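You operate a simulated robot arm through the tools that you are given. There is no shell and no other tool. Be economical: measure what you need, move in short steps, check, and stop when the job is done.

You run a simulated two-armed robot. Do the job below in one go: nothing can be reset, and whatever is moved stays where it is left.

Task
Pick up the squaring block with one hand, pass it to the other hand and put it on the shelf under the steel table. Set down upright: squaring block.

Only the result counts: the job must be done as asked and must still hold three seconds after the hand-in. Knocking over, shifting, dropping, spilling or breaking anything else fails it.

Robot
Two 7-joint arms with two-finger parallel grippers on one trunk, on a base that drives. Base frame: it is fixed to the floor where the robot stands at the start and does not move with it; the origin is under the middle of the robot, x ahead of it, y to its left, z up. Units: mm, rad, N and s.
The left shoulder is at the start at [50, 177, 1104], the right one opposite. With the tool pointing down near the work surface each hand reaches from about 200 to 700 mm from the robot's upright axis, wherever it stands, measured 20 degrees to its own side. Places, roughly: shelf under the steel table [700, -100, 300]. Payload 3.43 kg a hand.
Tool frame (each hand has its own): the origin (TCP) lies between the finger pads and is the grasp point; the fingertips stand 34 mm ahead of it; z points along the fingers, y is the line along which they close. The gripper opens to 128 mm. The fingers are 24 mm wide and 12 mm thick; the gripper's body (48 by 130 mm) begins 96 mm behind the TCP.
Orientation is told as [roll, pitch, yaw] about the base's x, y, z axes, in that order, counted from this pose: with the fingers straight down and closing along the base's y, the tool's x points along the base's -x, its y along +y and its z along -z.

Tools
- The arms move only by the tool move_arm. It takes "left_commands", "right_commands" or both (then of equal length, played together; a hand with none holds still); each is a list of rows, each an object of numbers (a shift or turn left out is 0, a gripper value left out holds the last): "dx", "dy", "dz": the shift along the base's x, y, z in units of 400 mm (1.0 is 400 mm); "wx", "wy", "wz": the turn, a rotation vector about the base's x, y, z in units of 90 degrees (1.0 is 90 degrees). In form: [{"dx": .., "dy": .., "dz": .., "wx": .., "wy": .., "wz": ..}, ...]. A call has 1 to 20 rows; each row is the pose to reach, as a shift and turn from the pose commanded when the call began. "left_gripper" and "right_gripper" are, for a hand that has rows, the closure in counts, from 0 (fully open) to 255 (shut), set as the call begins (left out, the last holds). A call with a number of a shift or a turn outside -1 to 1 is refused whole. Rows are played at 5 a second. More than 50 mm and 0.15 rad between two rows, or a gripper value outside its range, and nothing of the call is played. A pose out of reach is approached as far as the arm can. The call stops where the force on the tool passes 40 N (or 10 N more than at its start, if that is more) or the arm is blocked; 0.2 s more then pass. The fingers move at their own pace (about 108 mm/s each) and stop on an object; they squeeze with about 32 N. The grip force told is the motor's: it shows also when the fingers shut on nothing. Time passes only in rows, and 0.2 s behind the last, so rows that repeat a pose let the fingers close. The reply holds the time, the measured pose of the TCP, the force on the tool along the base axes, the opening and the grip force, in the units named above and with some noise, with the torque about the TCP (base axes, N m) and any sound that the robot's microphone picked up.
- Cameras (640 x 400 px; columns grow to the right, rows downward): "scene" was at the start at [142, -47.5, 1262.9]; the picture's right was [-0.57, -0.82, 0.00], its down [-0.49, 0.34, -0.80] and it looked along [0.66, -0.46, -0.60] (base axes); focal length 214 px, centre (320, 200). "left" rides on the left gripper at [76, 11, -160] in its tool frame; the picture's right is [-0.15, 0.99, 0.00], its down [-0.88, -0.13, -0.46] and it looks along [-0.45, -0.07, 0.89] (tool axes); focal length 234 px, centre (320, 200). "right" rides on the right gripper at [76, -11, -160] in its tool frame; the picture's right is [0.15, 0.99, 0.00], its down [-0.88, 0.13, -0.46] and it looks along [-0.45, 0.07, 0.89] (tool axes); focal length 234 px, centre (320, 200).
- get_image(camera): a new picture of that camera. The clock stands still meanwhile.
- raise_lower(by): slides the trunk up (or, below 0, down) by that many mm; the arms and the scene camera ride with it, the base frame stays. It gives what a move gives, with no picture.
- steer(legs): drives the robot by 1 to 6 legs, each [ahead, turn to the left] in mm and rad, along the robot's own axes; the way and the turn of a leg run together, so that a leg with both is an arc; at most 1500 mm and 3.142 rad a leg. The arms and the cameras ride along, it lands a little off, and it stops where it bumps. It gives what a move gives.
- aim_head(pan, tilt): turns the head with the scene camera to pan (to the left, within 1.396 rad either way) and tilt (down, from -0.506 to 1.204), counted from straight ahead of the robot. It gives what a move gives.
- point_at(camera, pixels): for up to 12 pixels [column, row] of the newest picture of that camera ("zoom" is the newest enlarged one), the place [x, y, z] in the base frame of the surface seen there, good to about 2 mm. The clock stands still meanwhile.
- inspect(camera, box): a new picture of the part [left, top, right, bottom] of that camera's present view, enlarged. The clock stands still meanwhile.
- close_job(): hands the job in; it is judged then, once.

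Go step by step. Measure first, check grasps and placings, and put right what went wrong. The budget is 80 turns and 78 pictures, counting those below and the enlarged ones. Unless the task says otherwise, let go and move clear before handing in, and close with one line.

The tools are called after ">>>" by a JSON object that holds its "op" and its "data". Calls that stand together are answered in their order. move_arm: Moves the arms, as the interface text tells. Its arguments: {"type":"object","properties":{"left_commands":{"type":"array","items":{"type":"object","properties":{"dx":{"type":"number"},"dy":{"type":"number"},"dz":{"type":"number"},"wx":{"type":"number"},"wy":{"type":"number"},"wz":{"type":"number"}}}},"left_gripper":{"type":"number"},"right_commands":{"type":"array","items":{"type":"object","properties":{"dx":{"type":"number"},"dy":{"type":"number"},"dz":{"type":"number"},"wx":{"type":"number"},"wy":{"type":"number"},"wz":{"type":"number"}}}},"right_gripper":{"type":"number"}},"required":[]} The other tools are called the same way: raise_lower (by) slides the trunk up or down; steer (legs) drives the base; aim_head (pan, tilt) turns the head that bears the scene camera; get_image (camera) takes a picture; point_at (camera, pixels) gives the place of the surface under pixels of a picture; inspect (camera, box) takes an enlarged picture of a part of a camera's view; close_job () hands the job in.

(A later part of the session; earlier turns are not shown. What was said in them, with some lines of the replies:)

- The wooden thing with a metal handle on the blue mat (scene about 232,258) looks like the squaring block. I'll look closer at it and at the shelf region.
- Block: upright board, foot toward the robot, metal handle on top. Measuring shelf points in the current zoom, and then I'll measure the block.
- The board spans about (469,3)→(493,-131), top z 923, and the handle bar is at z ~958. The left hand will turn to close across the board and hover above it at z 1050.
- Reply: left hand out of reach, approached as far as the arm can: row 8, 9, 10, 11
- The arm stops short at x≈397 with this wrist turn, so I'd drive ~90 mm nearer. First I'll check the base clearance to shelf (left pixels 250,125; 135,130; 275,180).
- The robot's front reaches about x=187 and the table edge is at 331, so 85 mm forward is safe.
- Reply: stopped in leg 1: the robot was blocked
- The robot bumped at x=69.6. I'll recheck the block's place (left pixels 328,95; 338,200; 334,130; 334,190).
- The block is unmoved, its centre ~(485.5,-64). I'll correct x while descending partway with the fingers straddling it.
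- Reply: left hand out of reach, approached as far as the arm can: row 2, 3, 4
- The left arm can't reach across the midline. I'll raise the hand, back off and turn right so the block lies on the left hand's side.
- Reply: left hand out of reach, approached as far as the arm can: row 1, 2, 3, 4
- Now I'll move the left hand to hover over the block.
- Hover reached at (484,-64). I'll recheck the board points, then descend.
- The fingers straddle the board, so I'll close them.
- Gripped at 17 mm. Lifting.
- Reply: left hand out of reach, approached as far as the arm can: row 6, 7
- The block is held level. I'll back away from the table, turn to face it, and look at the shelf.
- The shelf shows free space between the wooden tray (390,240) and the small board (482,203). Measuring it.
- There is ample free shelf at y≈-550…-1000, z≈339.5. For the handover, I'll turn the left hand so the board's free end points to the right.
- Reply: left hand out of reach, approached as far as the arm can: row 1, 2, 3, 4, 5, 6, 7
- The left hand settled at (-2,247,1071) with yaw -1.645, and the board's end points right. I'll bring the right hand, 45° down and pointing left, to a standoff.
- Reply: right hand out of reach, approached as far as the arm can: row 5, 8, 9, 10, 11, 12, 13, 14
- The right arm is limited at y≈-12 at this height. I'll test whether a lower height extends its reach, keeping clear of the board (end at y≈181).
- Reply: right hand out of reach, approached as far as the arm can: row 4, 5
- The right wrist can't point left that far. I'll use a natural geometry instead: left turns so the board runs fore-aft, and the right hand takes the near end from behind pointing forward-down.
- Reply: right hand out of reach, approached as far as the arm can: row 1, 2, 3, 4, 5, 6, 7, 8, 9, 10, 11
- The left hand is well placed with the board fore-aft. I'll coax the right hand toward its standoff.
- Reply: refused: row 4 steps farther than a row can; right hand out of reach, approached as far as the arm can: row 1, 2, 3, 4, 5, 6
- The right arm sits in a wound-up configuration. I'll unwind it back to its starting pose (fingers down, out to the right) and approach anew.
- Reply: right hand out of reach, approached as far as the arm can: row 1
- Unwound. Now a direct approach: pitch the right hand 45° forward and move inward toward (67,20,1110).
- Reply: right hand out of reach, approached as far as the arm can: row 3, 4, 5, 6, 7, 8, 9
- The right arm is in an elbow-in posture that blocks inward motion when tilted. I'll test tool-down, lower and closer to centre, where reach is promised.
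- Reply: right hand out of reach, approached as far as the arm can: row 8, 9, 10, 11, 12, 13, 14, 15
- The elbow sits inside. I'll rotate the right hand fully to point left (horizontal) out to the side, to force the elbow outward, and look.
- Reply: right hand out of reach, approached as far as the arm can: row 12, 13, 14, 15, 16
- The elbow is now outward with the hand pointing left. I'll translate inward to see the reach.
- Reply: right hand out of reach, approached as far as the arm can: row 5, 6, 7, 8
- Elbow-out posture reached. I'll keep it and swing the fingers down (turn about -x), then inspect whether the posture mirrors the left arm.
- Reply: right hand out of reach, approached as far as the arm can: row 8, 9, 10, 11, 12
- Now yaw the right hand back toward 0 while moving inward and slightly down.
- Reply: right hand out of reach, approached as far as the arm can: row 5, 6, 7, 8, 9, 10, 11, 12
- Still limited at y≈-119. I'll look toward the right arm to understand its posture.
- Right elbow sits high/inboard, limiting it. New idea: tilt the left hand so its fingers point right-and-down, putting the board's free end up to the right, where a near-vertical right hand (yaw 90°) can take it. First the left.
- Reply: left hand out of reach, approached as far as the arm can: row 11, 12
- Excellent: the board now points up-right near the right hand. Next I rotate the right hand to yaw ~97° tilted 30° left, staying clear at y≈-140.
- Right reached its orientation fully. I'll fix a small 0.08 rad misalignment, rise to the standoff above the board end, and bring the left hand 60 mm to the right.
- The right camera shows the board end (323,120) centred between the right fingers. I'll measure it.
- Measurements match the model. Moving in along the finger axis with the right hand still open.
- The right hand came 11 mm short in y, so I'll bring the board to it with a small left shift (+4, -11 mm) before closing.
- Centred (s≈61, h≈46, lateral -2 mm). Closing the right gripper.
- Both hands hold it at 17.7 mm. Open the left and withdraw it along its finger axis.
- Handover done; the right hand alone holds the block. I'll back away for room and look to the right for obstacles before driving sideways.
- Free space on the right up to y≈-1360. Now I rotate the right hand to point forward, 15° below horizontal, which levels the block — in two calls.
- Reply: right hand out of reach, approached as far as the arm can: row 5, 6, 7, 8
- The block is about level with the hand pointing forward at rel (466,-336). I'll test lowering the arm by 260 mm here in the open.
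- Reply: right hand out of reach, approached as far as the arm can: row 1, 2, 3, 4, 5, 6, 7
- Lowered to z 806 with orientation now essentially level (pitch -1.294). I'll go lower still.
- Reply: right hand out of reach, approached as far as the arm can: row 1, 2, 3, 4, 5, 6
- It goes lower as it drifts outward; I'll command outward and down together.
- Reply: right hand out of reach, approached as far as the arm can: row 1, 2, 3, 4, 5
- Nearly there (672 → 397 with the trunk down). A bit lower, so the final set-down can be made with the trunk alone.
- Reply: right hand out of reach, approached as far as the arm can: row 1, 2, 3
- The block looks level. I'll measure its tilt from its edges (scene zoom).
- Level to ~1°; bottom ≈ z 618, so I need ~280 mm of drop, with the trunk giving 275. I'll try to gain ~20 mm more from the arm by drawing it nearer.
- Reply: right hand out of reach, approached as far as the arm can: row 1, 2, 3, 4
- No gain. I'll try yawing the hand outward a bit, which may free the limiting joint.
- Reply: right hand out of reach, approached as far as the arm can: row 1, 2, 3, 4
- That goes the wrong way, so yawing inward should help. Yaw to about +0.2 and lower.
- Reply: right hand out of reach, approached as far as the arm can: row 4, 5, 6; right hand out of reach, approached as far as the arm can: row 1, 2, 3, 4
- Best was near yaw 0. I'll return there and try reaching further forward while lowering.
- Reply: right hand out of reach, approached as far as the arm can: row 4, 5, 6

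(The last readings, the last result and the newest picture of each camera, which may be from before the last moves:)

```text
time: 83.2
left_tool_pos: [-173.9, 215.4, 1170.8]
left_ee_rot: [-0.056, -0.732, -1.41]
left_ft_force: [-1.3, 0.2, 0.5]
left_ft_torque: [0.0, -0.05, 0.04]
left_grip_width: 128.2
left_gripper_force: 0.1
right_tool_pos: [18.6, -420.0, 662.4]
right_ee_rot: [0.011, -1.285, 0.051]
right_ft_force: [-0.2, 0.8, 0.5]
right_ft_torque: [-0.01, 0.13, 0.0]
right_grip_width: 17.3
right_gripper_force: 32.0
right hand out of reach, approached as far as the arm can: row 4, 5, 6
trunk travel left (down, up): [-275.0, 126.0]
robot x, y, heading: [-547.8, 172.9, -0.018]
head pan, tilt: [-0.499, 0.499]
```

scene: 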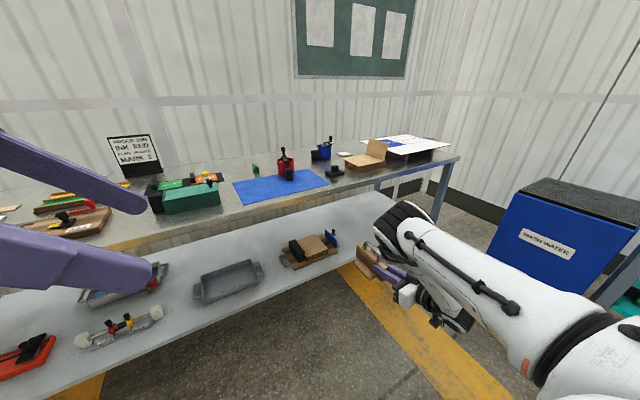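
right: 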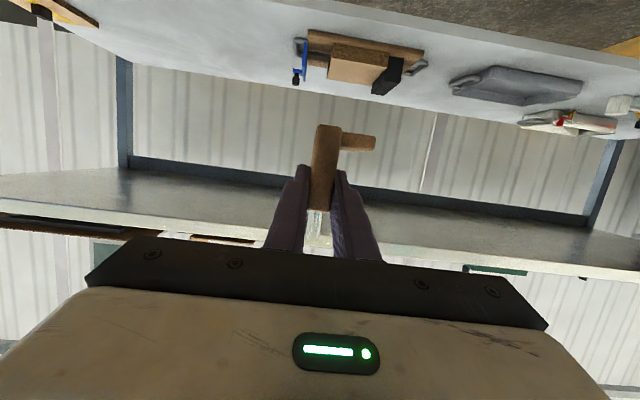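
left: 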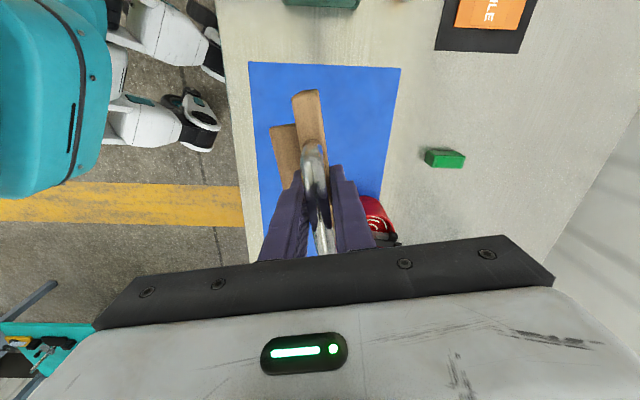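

Further forward helps (z 662). Continue a little.

>>> {"op": "move_arm", "data": {"right_commands": [{"dx": 0.06, "dz": -0.02}, {"dx": 0.12, "dz": -0.04}, {"dx": 0.18, "dz": -0.06}, {"dx": 0.18, "dz": -0.06}]}}

```text
time: 84.2
left_tool_pos: [-174.2, 214.8, 1172.2]
left_ee_rot: [-0.056, -0.731, -1.41]
left_ft_force: [-0.2, 0.6, 0.1]
left_ft_torque: [0.0, 0.04, 0.0]
left_grip_width: 128.0
left_gripper_force: 0.1
right_tool_pos: [60.1, -392.2, 665.6]
right_ee_rot: [0.011, -1.286, 0.054]
right_ft_force: [0.4, -0.2, 0.0]
right_ft_torque: [-0.02, 0.11, 0.05]
right_grip_width: 17.4
right_gripper_force: 31.7
right hand out of reach, approached as far as the arm can: row 1, 2, 3, 4
trunk travel left (down, up): [-275.0, 126.0]
robot x, y, heading: [-550.6, 175.4, -0.018]
head pan, tilt: [-0.499, 0.499]
```

>>> {"op": "move_arm", "data": {"right_commands": [{"dy": -0.06, "dz": -0.03}, {"dy": -0.12, "dz": -0.05}, {"dy": -0.18, "dz": -0.07}, {"dy": -0.18, "dz": -0.07}]}}

```text
time: 85.2
left_tool_pos: [-175.2, 215.3, 1171.2]
left_ee_rot: [-0.056, -0.731, -1.411]
left_ft_force: [-0.2, 0.5, 0.1]
left_ft_torque: [-0.01, -0.01, -0.02]
left_grip_width: 127.9
left_gripper_force: 0.1
right_tool_pos: [40.4, -413.6, 668.7]
right_ee_rot: [0.013, -1.289, 0.052]
right_ft_force: [0.4, -0.3, 0.0]
right_ft_torque: [0.01, 0.09, -0.02]
right_grip_width: 17.6
right_gripper_force: 31.8
right hand out of reach, approached as far as the arm can: row 1, 2, 3, 4
trunk travel left (down, up): [-275.0, 126.0]
robot x, y, heading: [-552.3, 178.6, -0.018]
head pan, tilt: [-0.499, 0.499]
```

Best was around x=18.6. I'll return there while pressing down.

>>> {"op": "move_arm", "data": {"right_commands": [{"dx": -0.03, "dz": -0.015}, {"dx": -0.06, "dz": -0.025}, {"dx": -0.1, "dz": -0.035}, {"dx": -0.1, "dz": -0.04}]}}

```text
time: 86.2
left_tool_pos: [-173.4, 214.9, 1172.5]
left_ee_rot: [-0.055, -0.73, -1.411]
left_ft_force: [0.2, 0.4, -0.1]
left_ft_torque: [-0.04, -0.02, 0.0]
left_grip_width: 127.8
left_gripper_force: 0.0
right_tool_pos: [-2.3, -414.3, 655.2]
right_ee_rot: [0.012, -1.279, 0.052]
right_ft_force: [1.3, 0.3, -0.2]
right_ft_torque: [-0.01, 0.12, 0.0]
right_grip_width: 17.6
right_gripper_force: 32.2
right hand out of reach, approached as far as the arm can: row 4
trunk travel left (down, up): [-275.0, 126.0]
robot x, y, heading: [-547.8, 175.6, -0.016]
head pan, tilt: [-0.499, 0.499]
```

655 now — 7 mm of margin. One more nudge, then the sideways drive.

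>>> {"op": "move_arm", "data": {"right_commands": [{"dx": -0.03, "dz": -0.015}, {"dx": -0.06, "dz": -0.03}, {"dx": -0.06, "dz": -0.03}]}}

>>> {"op": "steer", "data": {"legs": [[0, -1.552], [340, 0], [0, 1.57]]}}

>>> {"op": "get_image", "data": {"camera": "scene"}}

```text
time: 87.0
left_tool_pos: [-175.2, 216.2, 1171.2]
left_ee_rot: [-0.056, -0.732, -1.41]
left_ft_force: [-0.7, 0.6, -0.6]
left_ft_torque: [-0.02, -0.01, 0.01]
left_grip_width: 127.8
left_gripper_force: 0.1
right_tool_pos: [-27.4, -413.2, 653.8]
right_ee_rot: [0.014, -1.282, 0.053]
right_ft_force: [-0.7, -0.4, -0.5]
right_ft_torque: [-0.03, 0.13, -0.03]
right_grip_width: 17.7
right_gripper_force: 31.9
right hand out of reach, approached as far as the arm can: row 1, 2, 3
trunk travel left (down, up): [-275.0, 126.0]
robot x, y, heading: [-547.5, 173.1, -0.018]
head pan, tilt: [-0.499, 0.499]
```

```text
time: 96.8
left_tool_pos: [-179.2, -135.4, 1171.0]
left_ee_rot: [-0.056, -0.731, -1.436]
left_ft_force: [0.2, 0.3, -0.2]
left_ft_torque: [-0.04, -0.02, 0.0]
left_grip_width: 127.9
left_gripper_force: 0.0
right_tool_pos: [-48.2, -766.7, 653.8]
right_ee_rot: [0.014, -1.281, 0.026]
right_ft_force: [1.8, 0.5, 0.2]
right_ft_torque: [-0.01, 0.12, 0.01]
right_grip_width: 17.3
right_gripper_force: 32.3
trunk travel left (down, up): [-275.0, 126.0]
robot x, y, heading: [-557.8, -168.6, -0.046]
head pan, tilt: [-0.499, 0.499]
```

```text
23 pictures are left
```

scene: 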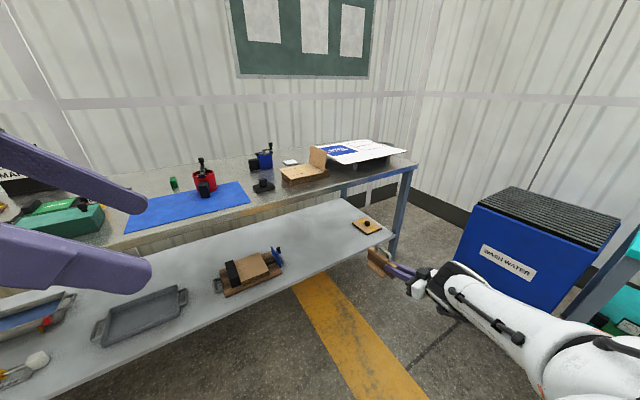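

The hand is now at y≈-767, in line with the free shelf. I'll pull the left arm back a little and lower the trunk 243 mm.

>>> {"op": "move_arm", "data": {"left_commands": [{"dx": -0.08}, {"dx": -0.16}, {"dx": -0.24}, {"dx": -0.24}]}}

>>> {"op": "raise_lower", "data": {"by": -243}}

>>> {"op": "get_image", "data": {"camera": "scene"}}

```text
time: 97.8
left_tool_pos: [-280.0, -133.9, 1169.5]
left_ee_rot: [-0.056, -0.732, -1.436]
left_ft_force: [0.0, -0.7, 0.1]
left_ft_torque: [0.0, 0.01, 0.0]
left_grip_width: 128.1
left_gripper_force: 0.0
right_tool_pos: [-48.3, -767.2, 653.4]
right_ee_rot: [0.015, -1.279, 0.024]
right_ft_force: [-0.3, -0.2, -0.1]
right_ft_torque: [-0.01, 0.14, -0.03]
right_grip_width: 17.6
right_gripper_force: 32.1
trunk travel left (down, up): [-275.0, 126.0]
robot x, y, heading: [-559.2, -168.5, -0.041]
head pan, tilt: [-0.499, 0.499]
```

```text
time: 100.3
left_tool_pos: [-277.8, -134.3, 928.3]
left_ee_rot: [-0.055, -0.73, -1.436]
left_ft_force: [1.2, 0.4, -0.4]
left_ft_torque: [-0.01, -0.01, 0.01]
left_grip_width: 128.0
left_gripper_force: 0.0
right_tool_pos: [-47.4, -768.3, 410.1]
right_ee_rot: [0.014, -1.281, 0.026]
right_ft_force: [0.2, 0.5, 0.0]
right_ft_torque: [-0.04, 0.14, 0.04]
right_grip_width: 17.4
right_gripper_force: 31.4
trunk travel left (down, up): [-32.0, 369.0]
robot x, y, heading: [-556.9, -167.5, -0.044]
head pan, tilt: [-0.499, 0.499]
```

```text
22 pictures are left
```

scene: 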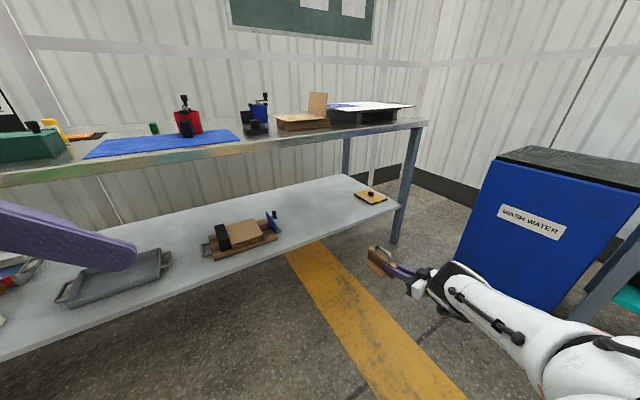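

Before driving in, I'll measure the block's heights in close-up.

>>> {"op": "inspect", "data": {"camera": "scene", "box": [355, 235, 435, 300]}}

```text
6.15 times, centred on (395, 268) of scene
```

zoom: 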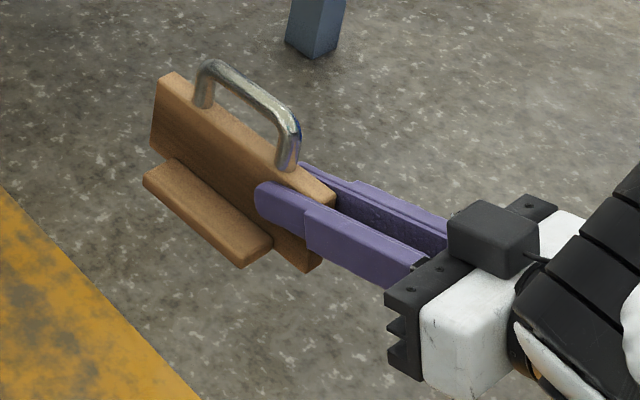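

>>> {"op": "point_at", "data": {"camera": "zoom", "pixels": [[162, 82], [320, 196], [153, 148], [148, 188], [238, 264], [306, 268], [175, 165], [268, 240], [328, 194]]}}

```text
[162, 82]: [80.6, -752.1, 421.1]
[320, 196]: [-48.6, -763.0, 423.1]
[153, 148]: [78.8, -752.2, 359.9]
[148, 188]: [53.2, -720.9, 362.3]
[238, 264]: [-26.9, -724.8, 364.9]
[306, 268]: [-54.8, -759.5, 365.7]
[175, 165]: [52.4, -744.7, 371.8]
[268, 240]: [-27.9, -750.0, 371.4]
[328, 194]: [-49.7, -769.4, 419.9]
```

Bottom at z 360–366, 20+ mm above the shelf. I'll drive straight in 425 mm.

>>> {"op": "steer", "data": {"legs": [[250, 0.02], [175, 0.02]]}}

>>> {"op": "get_image", "data": {"camera": "scene"}}

>>> {"op": "get_image", "data": {"camera": "right"}}

```text
time: 103.2
left_tool_pos: [147.3, -133.8, 928.8]
left_ee_rot: [-0.056, -0.731, -1.395]
left_ft_force: [-0.1, 0.3, -0.1]
left_ft_torque: [0.0, 0.03, -0.02]
left_grip_width: 128.2
left_gripper_force: 0.1
right_tool_pos: [403.1, -759.2, 411.0]
right_ee_rot: [0.014, -1.283, 0.066]
right_ft_force: [-0.3, 1.1, -0.1]
right_ft_torque: [-0.03, 0.09, -0.02]
right_grip_width: 17.6
right_gripper_force: 31.9
trunk travel left (down, up): [-32.0, 369.0]
robot x, y, heading: [-130.0, -174.3, 0.001]
head pan, tilt: [-0.499, 0.499]
```

```text
20 pictures are left
```

scene: 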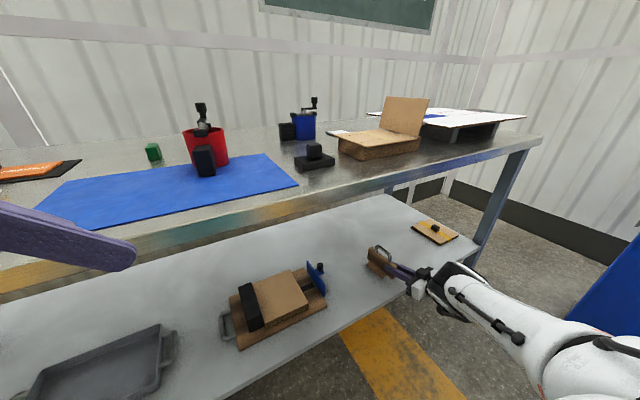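

```text
19 pictures are left
```

right: 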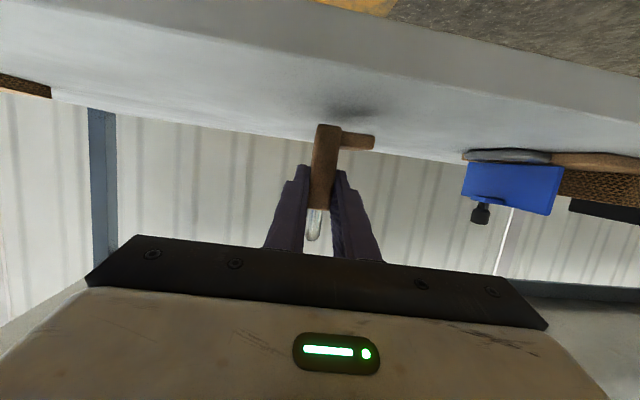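

In position over the shelf: the block spans x≈394–530, well clear of the blue plate. Lowering the trunk 18 mm, then in small steps.

>>> {"op": "raise_lower", "data": {"by": -18}}

>>> {"op": "raise_lower", "data": {"by": -3}}

>>> {"op": "inspect", "data": {"camera": "scene", "box": [340, 225, 440, 305]}}

```text
time: 103.9
left_tool_pos: [146.8, -135.4, 909.3]
left_ee_rot: [-0.055, -0.73, -1.395]
left_ft_force: [0.2, 0.0, -0.6]
left_ft_torque: [0.0, -0.02, 0.0]
left_grip_width: 128.1
left_gripper_force: 0.0
right_tool_pos: [403.3, -758.8, 392.4]
right_ee_rot: [0.013, -1.279, 0.067]
right_ft_force: [-0.1, -0.5, 0.1]
right_ft_torque: [-0.05, 0.12, -0.02]
right_grip_width: 17.5
right_gripper_force: 32.5
trunk travel left (down, up): [-14.0, 387.0]
robot x, y, heading: [-123.8, -180.2, -0.004]
head pan, tilt: [-0.499, 0.499]
```

```text
time: 104.4
left_tool_pos: [147.7, -134.8, 906.6]
left_ee_rot: [-0.053, -0.731, -1.395]
left_ft_force: [0.6, 0.1, -1.0]
left_ft_torque: [0.01, -0.01, 0.01]
left_grip_width: 128.0
left_gripper_force: 0.0
right_tool_pos: [405.4, -758.7, 390.7]
right_ee_rot: [0.014, -1.283, 0.068]
right_ft_force: [-1.7, -0.2, 3.5]
right_ft_torque: [0.05, -0.42, 0.06]
right_grip_width: 17.5
right_gripper_force: 31.4
trunk travel left (down, up): [-11.0, 390.0]
robot x, y, heading: [-131.2, -176.5, -0.005]
head pan, tilt: [-0.499, 0.499]
```

```text
5.00 times, centred on (390, 265) of scene
```

zoom: 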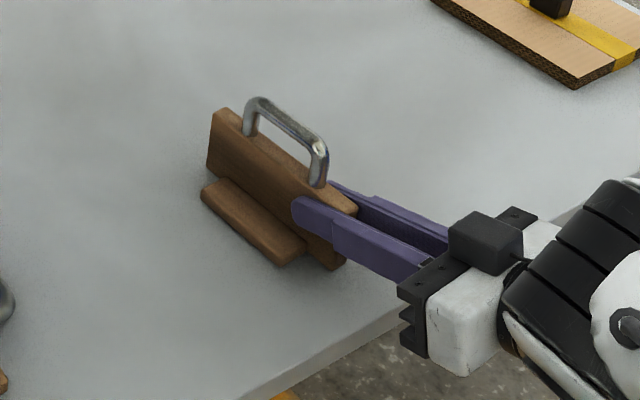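

The nose touches (3.5 N). A further 2 mm to seat it.

>>> {"op": "raise_lower", "data": {"by": -2}}

>>> {"op": "raise_lower", "data": {"by": -1.5}}

```text
time: 104.9
left_tool_pos: [146.4, -134.7, 904.4]
left_ee_rot: [-0.054, -0.733, -1.397]
left_ft_force: [-0.4, -0.2, 0.5]
left_ft_torque: [0.01, -0.02, -0.01]
left_grip_width: 127.9
left_gripper_force: 0.0
right_tool_pos: [404.5, -758.1, 389.7]
right_ee_rot: [0.012, -1.286, 0.069]
right_ft_force: [-4.0, 1.5, 9.9]
right_ft_torque: [0.17, -1.17, 0.17]
right_grip_width: 17.7
right_gripper_force: 32.1
trunk travel left (down, up): [-9.0, 392.0]
robot x, y, heading: [-128.6, -176.0, -0.002]
head pan, tilt: [-0.499, 0.499]
```

```text
time: 105.4
left_tool_pos: [147.1, -134.3, 903.1]
left_ee_rot: [-0.053, -0.732, -1.399]
left_ft_force: [0.2, 0.4, -0.4]
left_ft_torque: [0.02, -0.01, -0.01]
left_grip_width: 128.0
left_gripper_force: 0.1
right_tool_pos: [403.6, -759.1, 390.1]
right_ee_rot: [0.006, -1.285, 0.076]
right_ft_force: [-4.3, 0.6, 20.9]
right_ft_torque: [0.12, 0.23, 0.09]
right_grip_width: 17.7
right_gripper_force: 31.7
trunk travel left (down, up): [-8.0, 394.0]
robot x, y, heading: [-128.3, -178.7, -0.009]
head pan, tilt: [-0.499, 0.499]
```

Seated flat (21 N, torque ≈0.2). Ease by 1.5 mm, then open the right gripper part-way.

>>> {"op": "raise_lower", "data": {"by": 1.5}}

>>> {"op": "move_arm", "data": {"right_commands": [{}, {}, {}, {}], "right_gripper": 110}}

>>> {"op": "inspect", "data": {"camera": "scene", "box": [340, 225, 440, 305]}}

```text
time: 105.9
left_tool_pos: [145.7, -133.1, 904.3]
left_ee_rot: [-0.054, -0.733, -1.397]
left_ft_force: [0.0, 0.6, -0.5]
left_ft_torque: [-0.01, 0.0, -0.03]
left_grip_width: 128.1
left_gripper_force: 0.1
right_tool_pos: [403.1, -758.7, 388.9]
right_ee_rot: [0.008, -1.283, 0.069]
right_ft_force: [2.0, -3.3, 14.1]
right_ft_torque: [0.07, -0.94, 0.01]
right_grip_width: 17.4
right_gripper_force: 32.5
trunk travel left (down, up): [-9.0, 392.0]
robot x, y, heading: [-129.2, -178.6, -0.005]
head pan, tilt: [-0.499, 0.499]
```

```text
time: 106.9
left_tool_pos: [146.6, -134.5, 904.6]
left_ee_rot: [-0.054, -0.731, -1.395]
left_ft_force: [-0.2, -0.6, -0.4]
left_ft_torque: [0.01, -0.02, -0.02]
left_grip_width: 128.1
left_gripper_force: 0.0
right_tool_pos: [404.2, -758.0, 386.7]
right_ee_rot: [0.013, -1.278, 0.066]
right_ft_force: [0.3, 0.4, 0.0]
right_ft_torque: [0.03, 0.02, 0.0]
right_grip_width: 72.8
right_gripper_force: 0.1
trunk travel left (down, up): [-9.0, 392.0]
robot x, y, heading: [-130.9, -179.0, 0.002]
head pan, tilt: [-0.499, 0.499]
```

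```text
5.00 times, centred on (390, 265) of scene
```

zoom: 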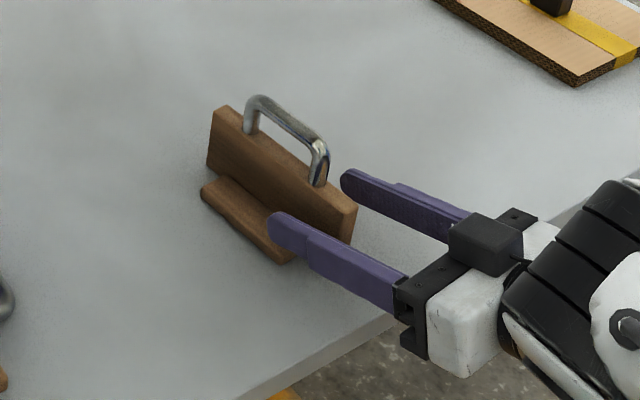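

The block stands freely on the shelf with fingers clear on both sides. Backing straight out by driving.

>>> {"op": "steer", "data": {"legs": [[-300, 0]]}}

>>> {"op": "get_image", "data": {"camera": "scene"}}

>>> {"op": "inspect", "data": {"camera": "scene", "box": [340, 160, 480, 260]}}

```text
time: 109.0
left_tool_pos: [-151.2, -132.3, 904.8]
left_ee_rot: [-0.057, -0.731, -1.384]
left_ft_force: [-0.7, 0.4, 0.7]
left_ft_torque: [-0.01, 0.0, 0.03]
left_grip_width: 127.9
left_gripper_force: 0.0
right_tool_pos: [112.1, -752.9, 388.0]
right_ee_rot: [0.015, -1.281, 0.079]
right_ft_force: [-0.4, -0.1, 0.4]
right_ft_torque: [0.01, -0.01, 0.02]
right_grip_width: 72.8
right_gripper_force: 0.1
trunk travel left (down, up): [-9.0, 392.0]
robot x, y, heading: [-427.1, -178.6, 0.009]
head pan, tilt: [-0.499, 0.499]
```

```text
16 pictures are left
```

scene: 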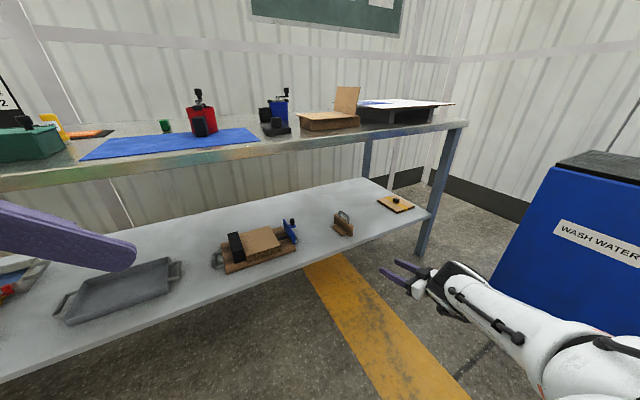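

```text
4.00 times, centred on (410, 210) of scene
```

zoom: 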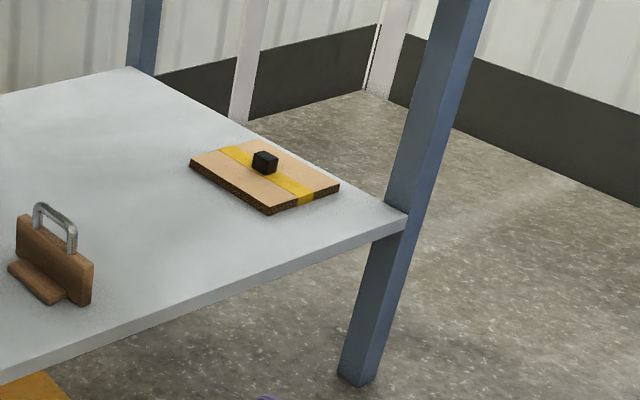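

The block stands upright on the shelf at scene (343,225), both hands are clear, and nothing else looks disturbed. Handing in.

>>> {"op": "close_job", "data": {}}

```text
The job is handed in.
```

The left hand picked up the squaring block and passed it to the right hand, which set it upright on the shelf under the steel table. Both hands are clear of it, and nothing else looked disturbed.
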